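You operate a simulated robot arm through the tools that you are given. There is no shell and no other tool. Be economical: measure what you need, move in short steps, check, and stop when the job is done.

You run a simulated robot arm. Do the job below in one go: nothing can be reset, and whatever is moved stays where it is left.

Task
Put the 30 tall gauge block from the top of the mould bench on top of the silver pallet.

Only the result counts: the job must be done as asked and must still hold three seconds after the hand-in. Knocking over, shifting, dropping, spilling or breaking anything else fails it.

Robot
A 7-joint arm with a two-finger parallel gripper, fixed in place. Base frame: the origin is at the foot of the arm, x ahead of it, y to its left, z up; the work surface is at about z = 0. Readings come in m, rad, newtons and seconds.
With the tool pointing down near the work surface it reaches from about 0.22 to 0.58 m from the base axis. Its first joint turns from -1.152 to 1.152 rad. Payload 2.5 kg.
Tool frame: the origin (TCP) lies between the finger pads and is the grasp point; the fingertips stand 0.023 m ahead of it; z points along the fingers, y is the line along which they close. The gripper opens to 0.094 m. The fingers are 0.038 m wide and 0.01 m thick; the gripper's body (0.054 by 0.096 m) begins 0.039 m behind the TCP.
Orientation is that of the tool frame in the base frame, as [roll, pitch, yaw] about the fixed x, y, z axes, in that order (R = Rz(yaw) Ry(pitch) Rx(roll)). With the fingers straight down and closing along the base's y, the tool's x points along the base's -x, its y along +y and its z along -z.

Tools
- The arm moves only by the tool apply_moves. Its argument "series" is a list of rows, each an object of numbers (a shift or turn left out is 0, a gripper value left out holds the last): "rx", "ry", "rz": the turn, a rotation vector about the base's x, y, z in rad; "tx", "ty", "tz": the shift along the base's x, y, z in m; "fingers": the finger opening in m, from 0 to 0.094. In form: [{"rx": .., "ry": .., "rz": .., "tx": .., "ty": .., "tz": .., "fingers": ..}, ...]. A call has 1 to 20 rows; each row shifts and turns the commanded pose from where the row before left it. Each row takes 0.2 s and may step no farther than 0.05 m and 0.15 rad from the row before; otherwise, or with a gripper value out of range, the whole call is refused. A pose out of reach is approached as far as the arm can. The call stops where the force on the tool passes 40 N (or 10 N more than at its start, if that is more) or the arm is blocked; 0.2 s more then pass. Each finger travels about 0.108 m/s and halts on what it meets, pressing with about 34 N; the grip force reading is that of the motor and also rises with nothing between the fingers. The clock runs only during rows and for 0.2 s after the last one: add rows that do not move to give the fingers time. It gives the time, the measured TCP pose, the force on the tool (base axes), the opening and the grip force at its end, in the units of the frame above (readings bear some noise), and new pictures: "views" is both (left out), scene, wrist or none.
- Cameras (640 x 400 px; columns grow to the right, rows downward): "scene" is fixed at [0.1253, -0.4084, 0.5444]; the picture's right is [0.81, -0.59, 0.00], its down [-0.33, -0.44, -0.83] and it looks along [0.49, 0.67, -0.55] (base axes); focal length 318 px, centre (320, 200). "wrist" rides on the gripper at [0.086, 0.016, -0.074] in the tool frame; the picture's right is [-0.18, 0.98, 0.00], its down [-0.58, -0.11, -0.81] and it looks along [-0.79, -0.15, 0.59] (tool axes); focal length 243 px, centre (320, 200). There is no depth. A picture from a camera that has moved, and an enlarged one, comes with that camera's place and axes in the base frame and with its lens.
- enlarge(camera, box): a new picture of the part [left, top, right, bottom] of that camera's present view, enlarged. It takes no simulated time.
- sign_off(): hands the job in; it is judged then, once.

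Work in short steps. Places have to be worked out from the pictures, the camera data and where the tool is seen: move nearer, look again, correct. Check each grasp and each placing, and mend what went wrong. You have 90 turns and 170 pictures in all, those below and enlarged ones among them. Open the gripper and draw the arm clear of the work before you hand the job in, unless the task says otherwise; then end with one line.

The tools are called after "Call:" by a JSON object that holds its "fn" and its "kwargs". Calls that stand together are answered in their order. apply_moves: Moves the arm, as the interface text tells. Its arguments: {"type":"object","properties":{"series":{"type":"array","items":{"type":"object","properties":{"rx":{"type":"number"},"ry":{"type":"number"},"rz":{"type":"number"},"tx":{"type":"number"},"ty":{"type":"number"},"tz":{"type":"number"},"fingers":{"type":"number"}}}},"views":{"type":"string","enum":["both","scene","wrist","none"]}},"required":["series"]} The other tools are called the same way: enlarge (camera, box) takes an enlarged picture of a part of a camera's view; sign_off () hands the job in.

At the start:

```text
time_s: 0.0
tool_pos: [0.303, 0.0744, 0.3329]
orientation: [-3.142, 0.001, 3.141]
wrist_force: [0.3, 0.2, 0.5]
opening: 0.0943
grasp_force: 0.1
```

scene: 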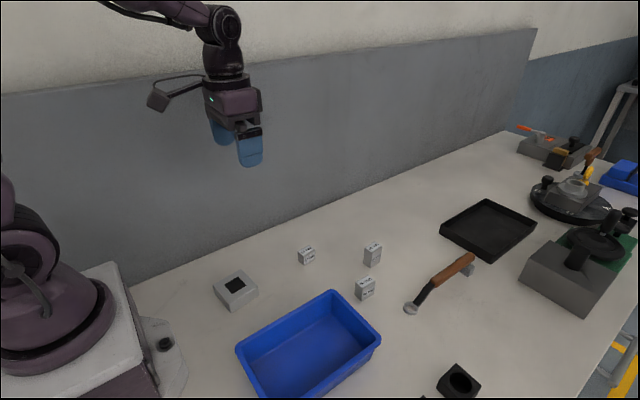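
wrist: 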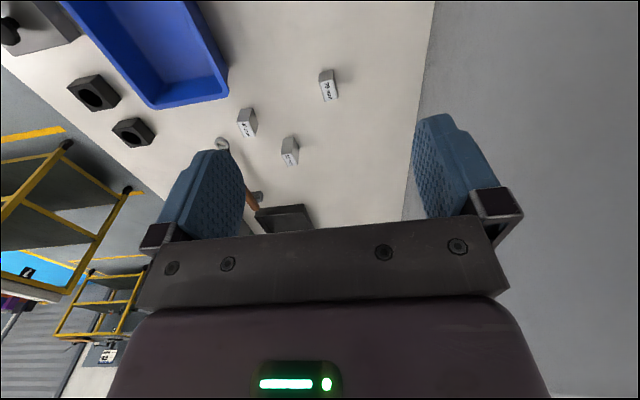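

I'll enlarge the blocks and the silver item to read labels.

Call:
{"fn": "enlarge", "kwargs": {"camera": "scene", "box": [200, 220, 400, 345]}}

Call:
{"fn": "enlarge", "kwargs": {"camera": "wrist", "box": [220, 55, 380, 155]}}

Call:
{"fn": "enlarge", "kwargs": {"camera": "scene", "box": [400, 110, 640, 260]}}

```text
3.20 times, centred on (300, 282) of scene
camera zoom: at [0.1253, -0.4084, 0.5444], right [0.81, -0.59, 0.0], down [-0.33, -0.44, -0.83], along [0.49, 0.67, -0.55], focal length 1018 px, centre (384, -64)
```

zoom: 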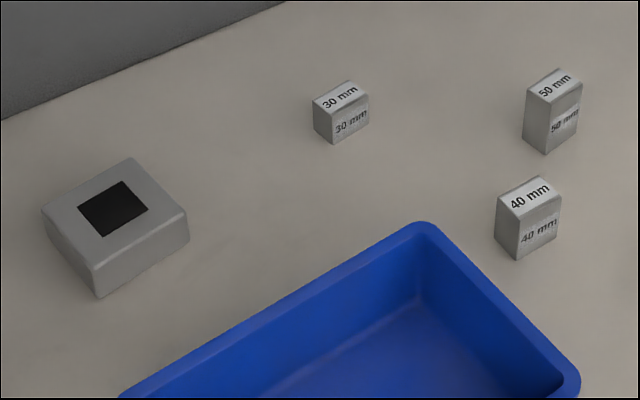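

```text
4.00 times, centred on (300, 105) of wrist
camera zoom: at [0.2177, 0.0907, 0.4079], right [0.18, 0.98, 0.0], down [0.58, -0.11, 0.81], along [0.79, -0.15, -0.59], focal length 970 px, centre (400, 580)
```

zoom: 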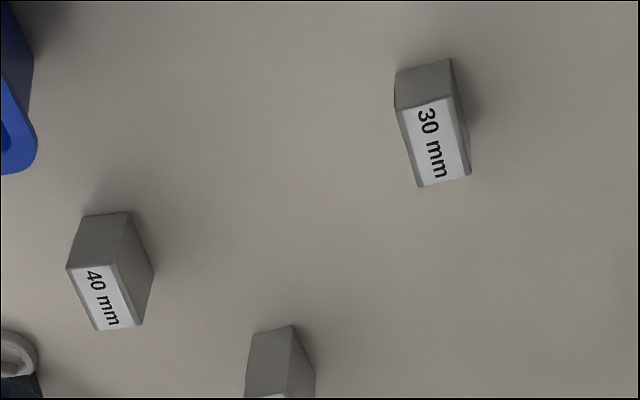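

```text
2.67 times, centred on (520, 185) of scene
camera zoom: at [0.1253, -0.4084, 0.5444], right [0.81, -0.59, 0.0], down [-0.33, -0.44, -0.83], along [0.49, 0.67, -0.55], focal length 849 px, centre (-213, 240)
```

zoom: 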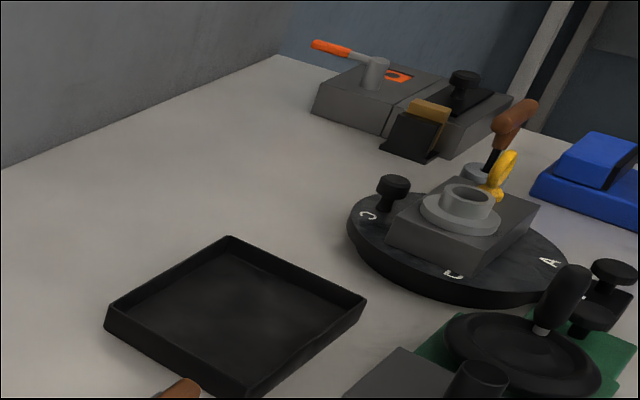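

The 30 mm block sits at about (0.430, 0.064), nearly axis-aligned, 23 mm wide in y. The silver pallet is around (0.25, 0.061). I move above the block and look again.

Call:
{"fn": "apply_moves", "kwargs": {"series": [{"tx": 0.042, "ty": -0.0035, "fingers": 0.06}, {"tx": 0.042, "ty": -0.0035}, {"tx": 0.043, "ty": -0.0037}, {"tz": -0.045}, {"tz": -0.045}, {"tz": -0.045}, {"tz": -0.045}, {}]}}

```text
time_s: 1.8
tool_pos: [0.4301, 0.0646, 0.1536]
orientation: [-3.141, -0.001, 3.14]
wrist_force: [0.6, 0.8, -0.2]
opening: 0.0597
grasp_force: 0.0
camera wrist: at [0.3451, 0.0804, 0.2275], right [0.18, 0.98, 0.0], down [0.58, -0.11, 0.81], along [0.79, -0.15, -0.59], focal length 243 px, centre (320, 200)
```

scene: 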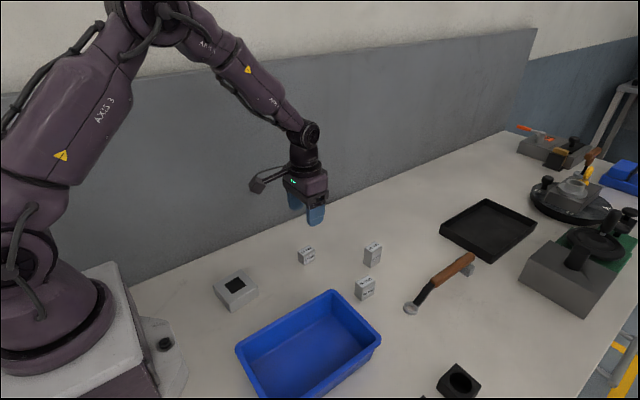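
wrist: 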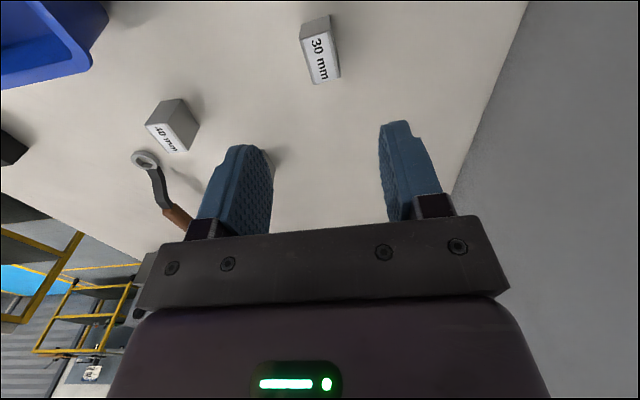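

Enlarge for a better fix on the block.

Call:
{"fn": "enlarge", "kwargs": {"camera": "wrist", "box": [272, 0, 372, 100]}}

```text
4.00 times, centred on (322, 50) of wrist
camera zoom: at [0.3451, 0.0804, 0.2275], right [0.18, 0.98, 0.0], down [0.58, -0.11, 0.81], along [0.79, -0.15, -0.59], focal length 970 px, centre (312, 800)
```

zoom: 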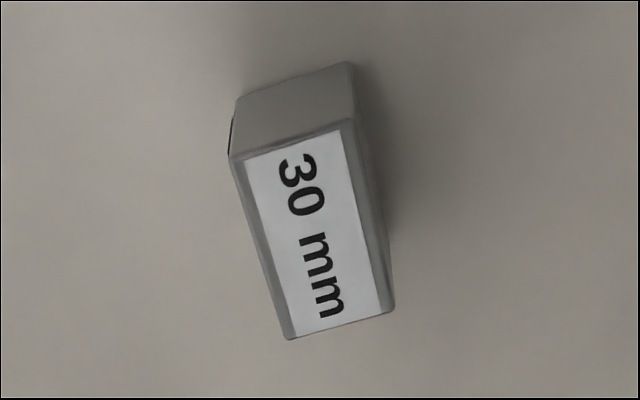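

The wrist view puts the block centre at (0.430, 0.065), turned about +4°. I turn slightly and descend to z of about 0.03.

Call:
{"fn": "apply_moves", "kwargs": {"series": [{"rz": 0.07, "tz": -0.04}, {"tz": -0.035}, {"tz": -0.025}, {}]}}

Call:
{"fn": "enlarge", "kwargs": {"camera": "scene", "box": [260, 200, 360, 280]}}

```text
time_s: 2.8
tool_pos: [0.4305, 0.0638, 0.0538]
orientation: [3.14, 0.001, -3.071]
wrist_force: [0.1, 0.1, -0.2]
opening: 0.0602
grasp_force: 0.1
camera wrist: at [0.344, 0.0746, 0.1275], right [0.11, 0.99, 0.0], down [0.59, -0.07, 0.81], along [0.8, -0.09, -0.59], focal length 243 px, centre (320, 200)
```

scene: 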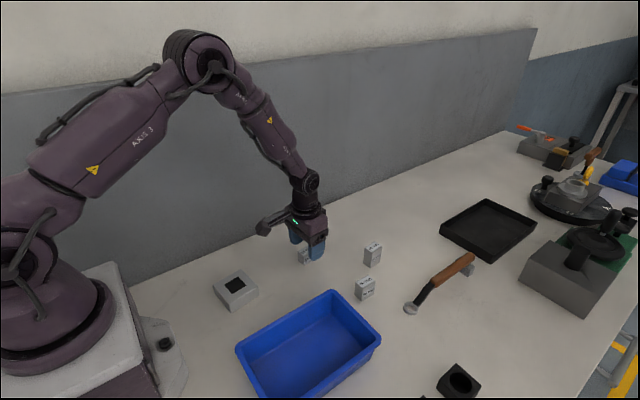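
wrist: 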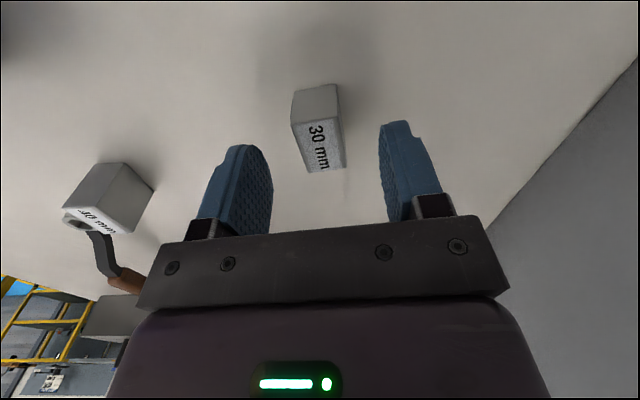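

```text
5.00 times, centred on (310, 240) of scene
camera zoom: at [0.1253, -0.4084, 0.5444], right [0.81, -0.59, 0.0], down [-0.33, -0.44, -0.83], along [0.49, 0.67, -0.55], focal length 1591 px, centre (370, 0)
```

zoom: 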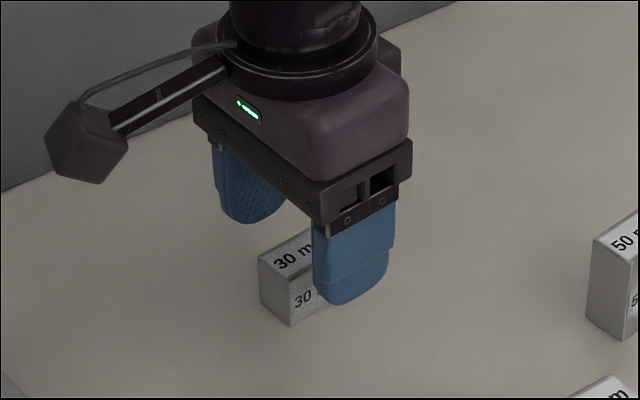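

Fingers straddle the block well. I descend 24 mm and close.

Call:
{"fn": "apply_moves", "kwargs": {"series": [{"tz": -0.014}, {"tz": -0.01}, {}, {"fingers": 0.03}, {"fingers": 0.024}, {"fingers": 0.015}, {"fingers": 0.015}]}}

```text
time_s: 4.4
tool_pos: [0.4304, 0.0639, 0.03]
orientation: [3.141, -0.001, -3.068]
wrist_force: [-0.4, -0.1, 0.9]
opening: 0.0235
grasp_force: 33.7
camera wrist: at [0.3435, 0.0744, 0.1044], right [0.11, 0.99, 0.0], down [0.59, -0.07, 0.81], along [0.8, -0.09, -0.59], focal length 243 px, centre (320, 200)
```

scene: 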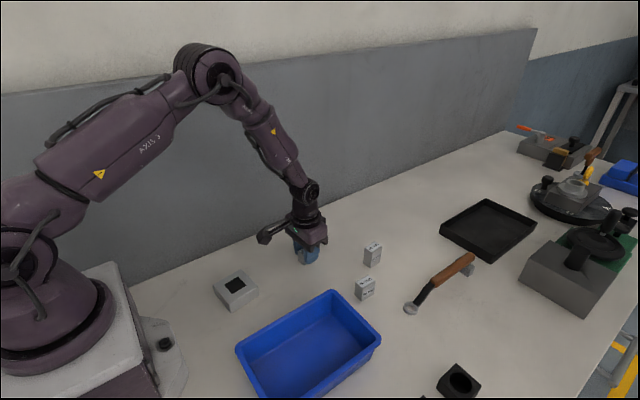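
wrist: 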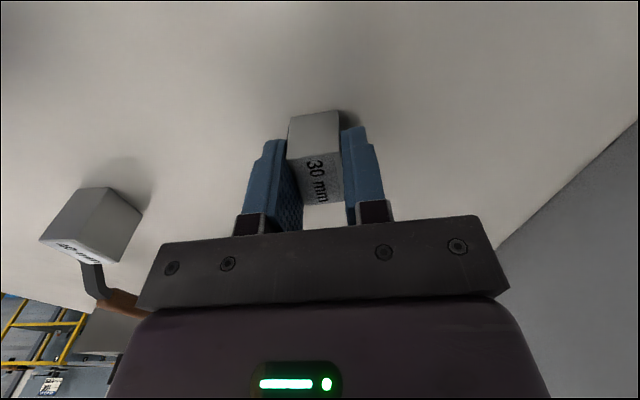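

Grasped (opening 23.5 mm, 34 N). I lift it and take a close view of the pallet for its height.

Call:
{"fn": "apply_moves", "kwargs": {"series": [{"tz": 0.03}, {"tz": 0.045}, {"tz": 0.045}, {}]}}

Call:
{"fn": "enlarge", "kwargs": {"camera": "scene", "box": [200, 260, 272, 320]}}

```text
time_s: 5.4
tool_pos: [0.4308, 0.0641, 0.1492]
orientation: [3.141, -0.001, -3.071]
wrist_force: [0.5, 0.5, -1.6]
opening: 0.0148
grasp_force: 0.0
camera wrist: at [0.3436, 0.0734, 0.2243], right [0.11, 0.99, 0.0], down [0.59, -0.07, 0.81], along [0.8, -0.09, -0.59], focal length 243 px, centre (320, 200)
```

scene: 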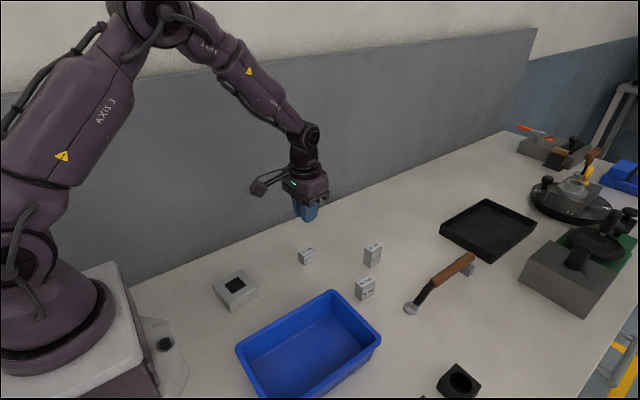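
wrist: 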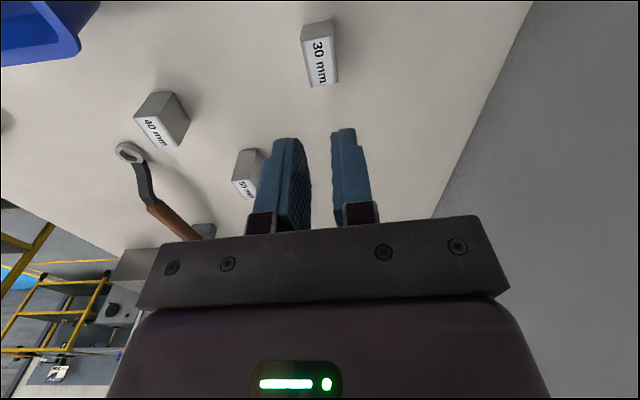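

```text
6.67 times, centred on (236, 290) of scene
camera zoom: at [0.1253, -0.4084, 0.5444], right [0.81, -0.59, 0.0], down [-0.33, -0.44, -0.83], along [0.49, 0.67, -0.55], focal length 2122 px, centre (880, -400)
```

zoom: 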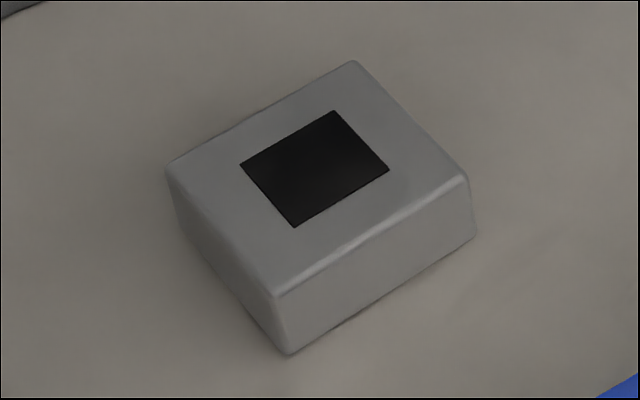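

The block slipped out on the lift (opening 14.8 mm, block still on the table). I look at its present pose.

Call:
{"fn": "enlarge", "kwargs": {"camera": "wrist", "box": [272, 0, 372, 100]}}

Call:
{"fn": "enlarge", "kwargs": {"camera": "scene", "box": [280, 190, 340, 275]}}

```text
4.00 times, centred on (322, 50) of wrist
camera zoom: at [0.3436, 0.0734, 0.2243], right [0.11, 0.99, 0.0], down [0.59, -0.07, 0.81], along [0.8, -0.09, -0.59], focal length 970 px, centre (312, 800)
```

zoom: 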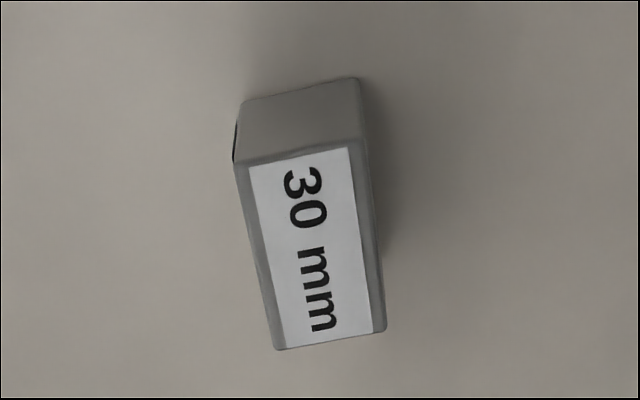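

```text
4.71 times, centred on (310, 232) of scene
camera zoom: at [0.1253, -0.4084, 0.5444], right [0.81, -0.59, 0.0], down [-0.33, -0.44, -0.83], along [0.49, 0.67, -0.55], focal length 1498 px, centre (367, 47)
```

zoom: 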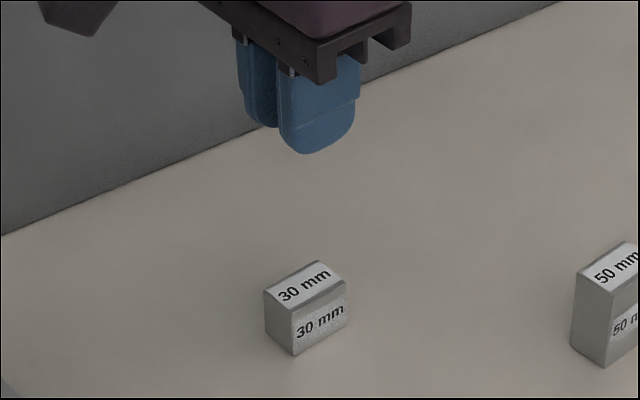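

The block is back in the same place and aligned with the tool. I retry with a deeper grip (TCP about 0.026), a full-close command and a slow lift.

Call:
{"fn": "apply_moves", "kwargs": {"series": [{"fingers": 0.06}, {"tz": -0.04}, {"tz": -0.04}, {"tz": -0.03}, {"tz": -0.0125}, {}, {"fingers": 0.03}, {"fingers": 0.0}, {}, {}, {}], "views": "wrist"}}

Call:
{"fn": "apply_moves", "kwargs": {"series": [{"tz": 0.001}, {"tz": 0.002}, {"tz": 0.002}, {"tz": 0.002}, {"tz": 0.002}, {}], "views": "wrist"}}

```text
time_s: 7.8
tool_pos: [0.4308, 0.0632, 0.0272]
orientation: [-3.141, 0.0, -3.07]
wrist_force: [0.0, -0.3, -0.7]
opening: 0.0236
grasp_force: 33.9
camera wrist: at [0.3445, 0.0738, 0.1017], right [0.11, 0.99, 0.0], down [0.59, -0.07, 0.81], along [0.8, -0.09, -0.59], focal length 243 px, centre (320, 200)
```

wrist: 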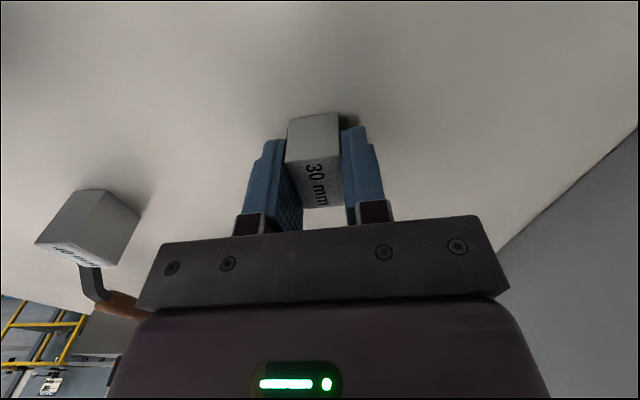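

```text
time_s: 9.2
tool_pos: [0.4302, 0.0637, 0.0352]
orientation: [3.141, -0.001, -3.07]
wrist_force: [-0.5, -0.1, -2.3]
opening: 0.0236
grasp_force: 34.0
camera wrist: at [0.3438, 0.0739, 0.1106], right [0.11, 0.99, 0.0], down [0.59, -0.07, 0.81], along [0.8, -0.09, -0.59], focal length 243 px, centre (320, 200)
```

wrist: 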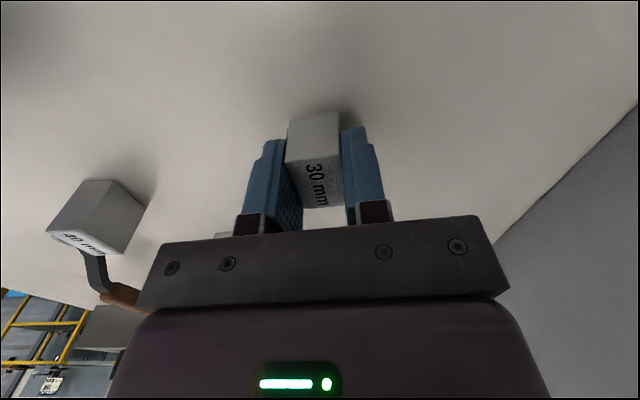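

The block is off the table and held. I keep the motion gentle: raise to about 0.10.

Call:
{"fn": "apply_moves", "kwargs": {"series": [{"tz": 0.003}, {"tz": 0.005}, {"tz": 0.006}, {"tz": 0.007}, {"tz": 0.007}, {"tz": 0.007}, {"tz": 0.007}, {"tz": 0.007}, {"tz": 0.006}, {"tz": 0.005}, {"tz": 0.003}, {"tz": 0.001}], "views": "wrist"}}

```text
time_s: 11.8
tool_pos: [0.4305, 0.0641, 0.1]
orientation: [3.14, 0.0, -3.069]
wrist_force: [0.0, 0.5, -2.0]
opening: 0.0238
grasp_force: 34.8
camera wrist: at [0.3439, 0.0736, 0.1746], right [0.11, 0.99, 0.0], down [0.59, -0.07, 0.81], along [0.8, -0.09, -0.59], focal length 243 px, centre (320, 200)
```

wrist: 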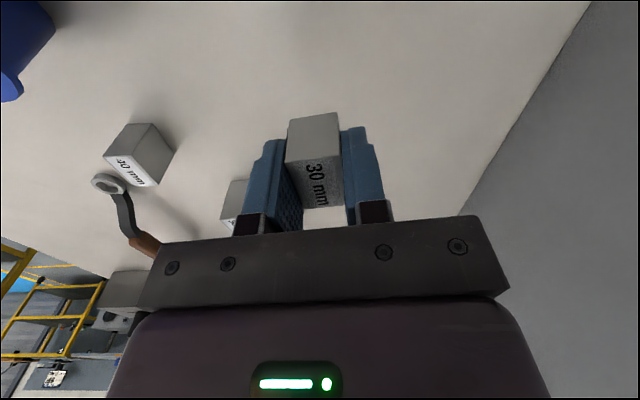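

Firmly held with no slip. I now carry it toward the pallet, by -0.18 m in x.

Call:
{"fn": "apply_moves", "kwargs": {"series": [{"tx": -0.003}, {"tx": -0.006}, {"tx": -0.009}, {"tx": -0.012}, {"tx": -0.012}, {"tx": -0.012}, {"tx": -0.012}, {"tx": -0.012}, {"tx": -0.012}, {"tx": -0.012}, {"tx": -0.012}, {"tx": -0.012}, {"tx": -0.012}, {"tx": -0.012}, {"tx": -0.012}, {"tx": -0.009}, {"tx": -0.006}, {"tx": -0.003}, {}]}}

Call:
{"fn": "enlarge", "kwargs": {"camera": "scene", "box": [190, 220, 286, 320]}}

```text
time_s: 15.8
tool_pos: [0.2509, 0.0637, 0.1008]
orientation: [-3.141, 0.001, -3.07]
wrist_force: [0.5, -0.1, -1.6]
opening: 0.0236
grasp_force: 33.7
camera wrist: at [0.1637, 0.0739, 0.1746], right [0.11, 0.99, 0.0], down [0.59, -0.07, 0.81], along [0.8, -0.09, -0.59], focal length 243 px, centre (320, 200)
```

scene: 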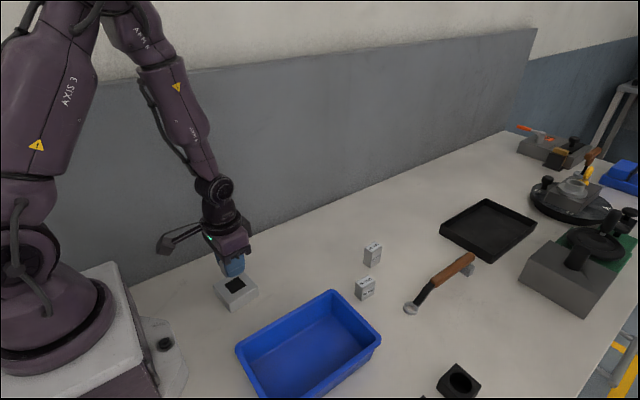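
wrist: 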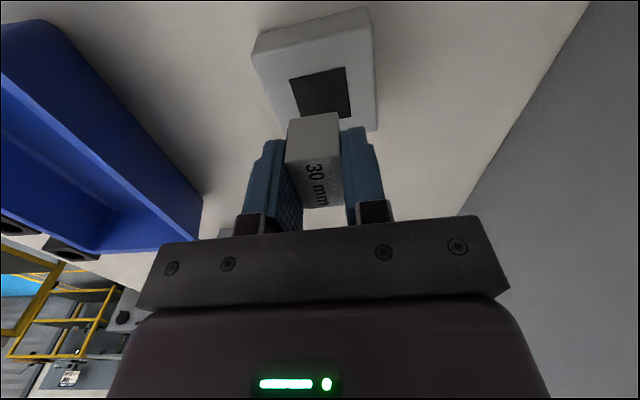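

```text
4.00 times, centred on (238, 270) of scene
camera zoom: at [0.1253, -0.4084, 0.5444], right [0.81, -0.59, 0.0], down [-0.33, -0.44, -0.83], along [0.49, 0.67, -0.55], focal length 1273 px, centre (648, -80)
```

zoom: 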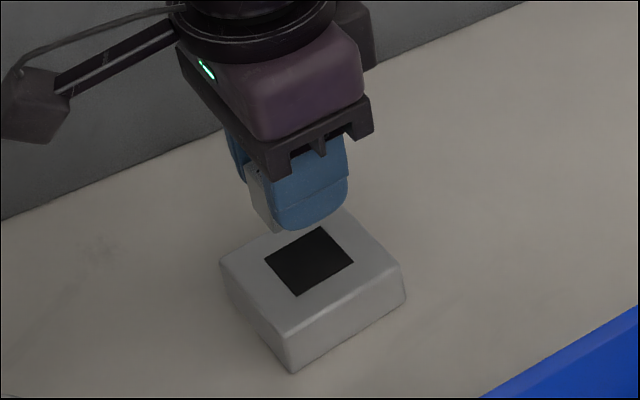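

The wrist view confirms the pallet centre at about (0.2495, 0.066), with its top near z 0.027, so contact should come at TCP z of about 0.054. I descend to just above that.

Call:
{"fn": "apply_moves", "kwargs": {"series": [{"tz": -0.003, "ty": 0.001, "tx": -0.001}, {"tz": -0.005, "ty": 0.001}, {"tz": -0.007}, {"tz": -0.007}, {"tz": -0.007}, {"tz": -0.005}, {"tz": -0.003}, {"tz": -0.001}, {}]}}

Call:
{"fn": "enlarge", "kwargs": {"camera": "scene", "box": [190, 240, 286, 320]}}

```text
time_s: 17.8
tool_pos: [0.2491, 0.0662, 0.0612]
orientation: [3.141, 0.0, -3.07]
wrist_force: [-0.3, 0.1, -1.7]
opening: 0.0239
grasp_force: 33.7
camera wrist: at [0.1626, 0.0759, 0.1362], right [0.11, 0.99, 0.0], down [0.59, -0.07, 0.81], along [0.8, -0.09, -0.59], focal length 243 px, centre (320, 200)
```

scene: 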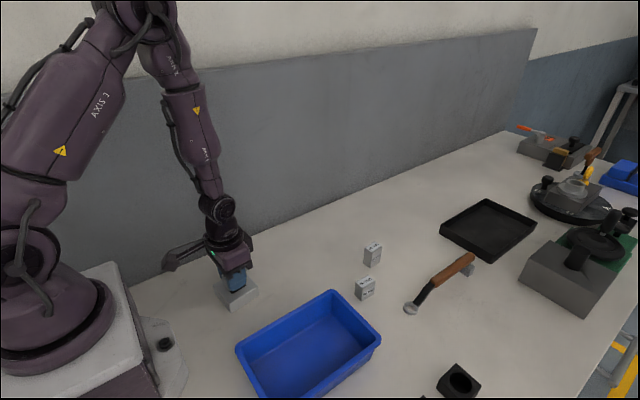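
wrist: 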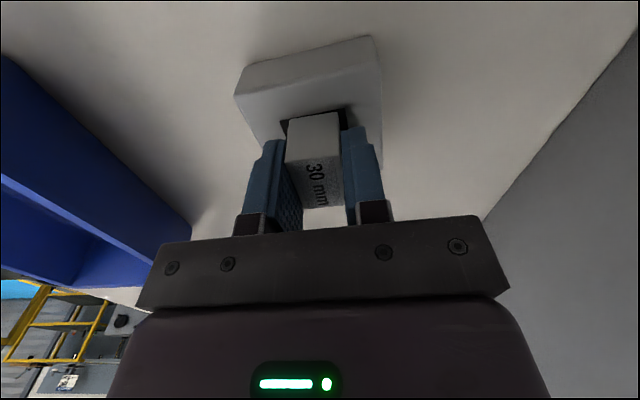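

```text
5.00 times, centred on (238, 280) of scene
camera zoom: at [0.1253, -0.4084, 0.5444], right [0.81, -0.59, 0.0], down [-0.33, -0.44, -0.83], along [0.49, 0.67, -0.55], focal length 1591 px, centre (730, -200)
```

zoom: 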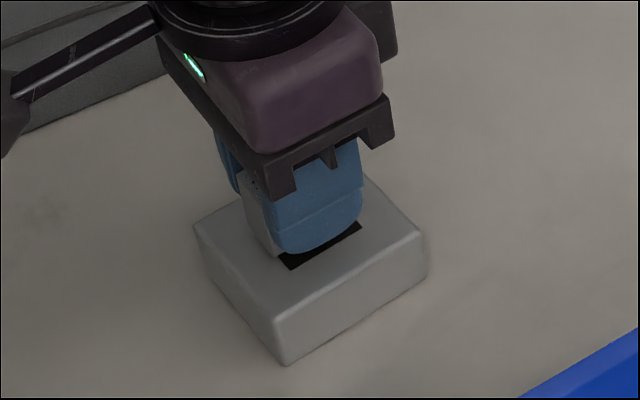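

The block is just above the pallet and over the patch. I lower it in 1 mm steps while watching the force.

Call:
{"fn": "apply_moves", "kwargs": {"series": [{"tz": -0.001}, {"tz": -0.001}, {"tz": -0.001}, {"tz": -0.001}, {}], "views": "none"}}

Call:
{"fn": "apply_moves", "kwargs": {"series": [{"tz": -0.001}, {}], "views": "none"}}

```text
time_s: 19.0
tool_pos: [0.2488, 0.0648, 0.058]
orientation: [3.141, 0.0, -3.07]
wrist_force: [-0.8, -0.4, -2.2]
opening: 0.0238
grasp_force: 34.0
```

```text
time_s: 19.6
tool_pos: [0.2487, 0.0668, 0.0575]
orientation: [3.141, 0.0, -3.07]
wrist_force: [-3.6, -0.5, 10.8]
opening: 0.024
grasp_force: 34.5
```

Contact is felt (about 11 N upward), so the block rests on the pallet. I ease back half a millimetre, open, and check.

Call:
{"fn": "apply_moves", "kwargs": {"series": [{"tz": 0.0007}, {"fingers": 0.028}, {"fingers": 0.036}, {"fingers": 0.044}, {"fingers": 0.05}, {}]}}

Call:
{"fn": "enlarge", "kwargs": {"camera": "scene", "box": [190, 240, 286, 320]}}

```text
time_s: 21.0
tool_pos: [0.2502, 0.0655, 0.0593]
orientation: [3.141, 0.0, -3.07]
wrist_force: [-0.3, -0.1, 0.0]
opening: 0.0499
grasp_force: 0.1
camera wrist: at [0.1627, 0.0759, 0.1322], right [0.11, 0.99, 0.0], down [0.59, -0.07, 0.81], along [0.8, -0.09, -0.59], focal length 243 px, centre (320, 200)
```

scene: 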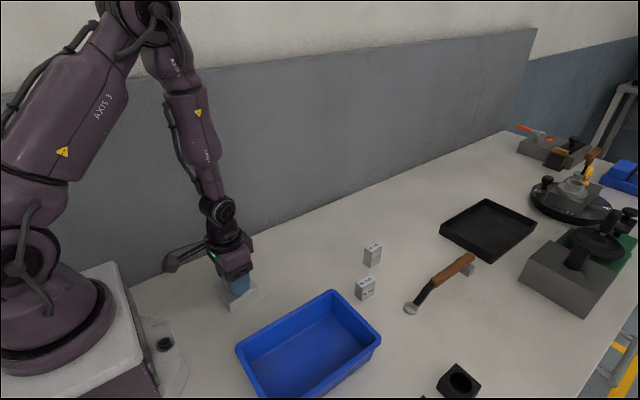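
wrist: 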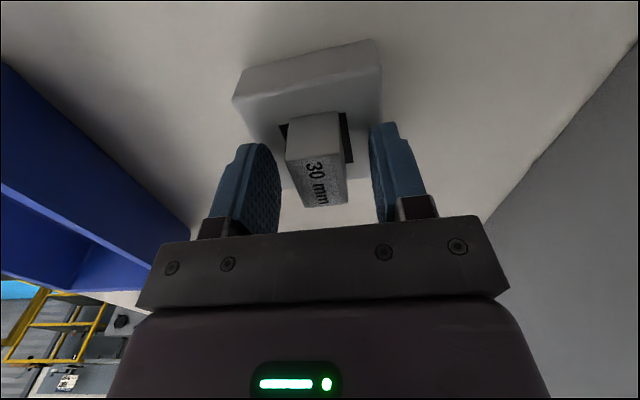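

```text
5.00 times, centred on (238, 280) of scene
camera zoom: at [0.1253, -0.4084, 0.5444], right [0.81, -0.59, 0.0], down [-0.33, -0.44, -0.83], along [0.49, 0.67, -0.55], focal length 1591 px, centre (730, -200)
```

zoom: 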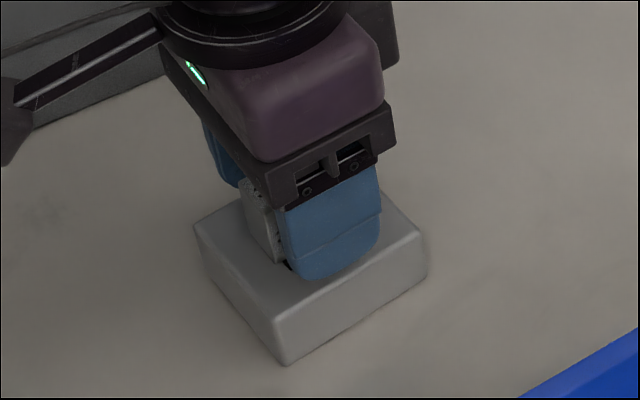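

The block stands free on the pallet and the fingers are clear. I rise straight up and move away.

Call:
{"fn": "apply_moves", "kwargs": {"series": [{"tz": 0.01}, {"tz": 0.02}, {"tz": 0.03}, {"tz": 0.04}, {"tz": 0.04}, {"tz": 0.04}, {"tx": 0.03, "tz": 0.03}, {"tx": 0.03}, {}]}}

Call:
{"fn": "enlarge", "kwargs": {"camera": "scene", "box": [190, 240, 286, 320]}}

```text
time_s: 23.0
tool_pos: [0.311, 0.0662, 0.2694]
orientation: [3.141, 0.001, -3.071]
wrist_force: [0.4, 0.2, 0.0]
opening: 0.0503
grasp_force: 0.1
camera wrist: at [0.2241, 0.076, 0.3427], right [0.11, 0.99, 0.0], down [0.59, -0.07, 0.81], along [0.8, -0.09, -0.59], focal length 243 px, centre (320, 200)
```

scene: 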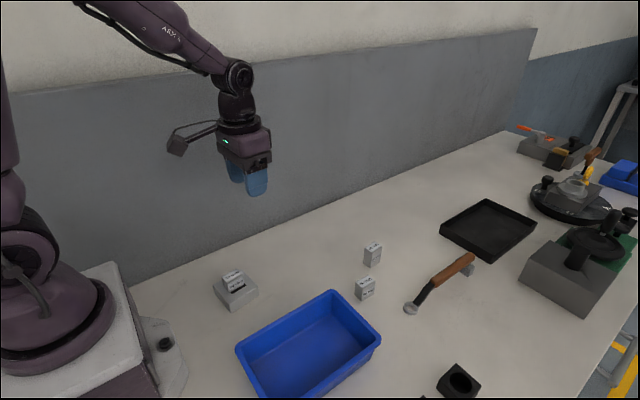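
wrist: 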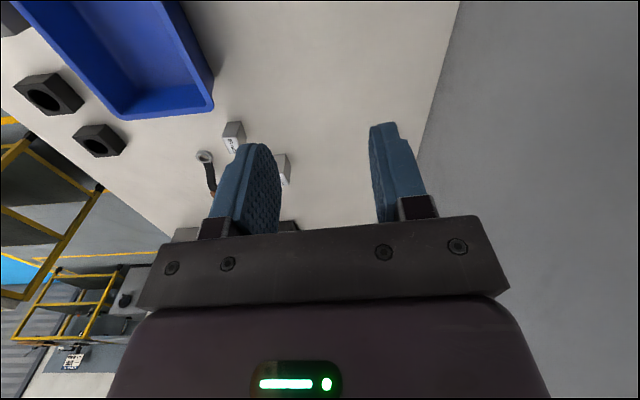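

```text
5.00 times, centred on (238, 280) of scene
camera zoom: at [0.1253, -0.4084, 0.5444], right [0.81, -0.59, 0.0], down [-0.33, -0.44, -0.83], along [0.49, 0.67, -0.55], focal length 1591 px, centre (730, -200)
```

zoom: 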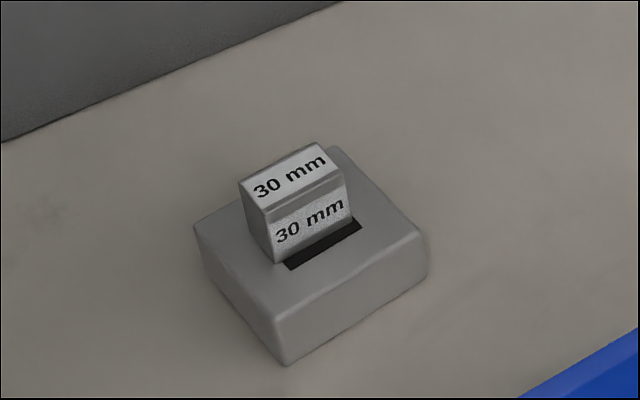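

The block is on the pallet. One closer look checks that it isn't tilted.

Call:
{"fn": "enlarge", "kwargs": {"camera": "scene", "box": [212, 262, 276, 314]}}

```text
7.69 times, centred on (244, 288) of scene
camera zoom: at [0.1253, -0.4084, 0.5444], right [0.81, -0.59, 0.0], down [-0.33, -0.44, -0.83], along [0.49, 0.67, -0.55], focal length 2448 px, centre (905, -477)
```

zoom: 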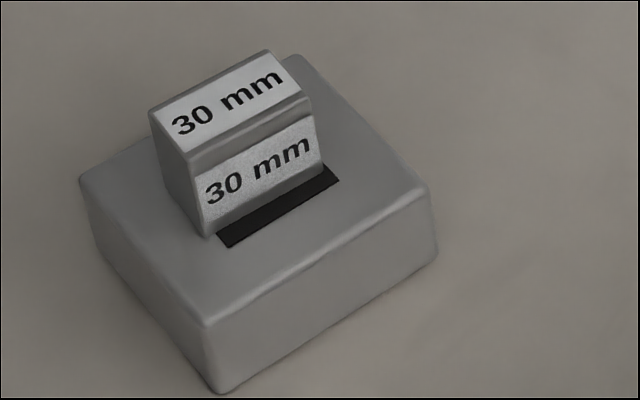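

The block stands upright and flat near the pallet's centre, and the pallet and the other blocks have not moved. The arm is clear, so I hand in.

Call:
{"fn": "sign_off", "kwargs": {}}

```text
The job is handed in.
```

The 30 mm gauge block is standing upright on top of the silver pallet, near its centre; it slipped on the first lift, and the second, slower lift held. Nothing else was moved, and the gripper is open and clear.
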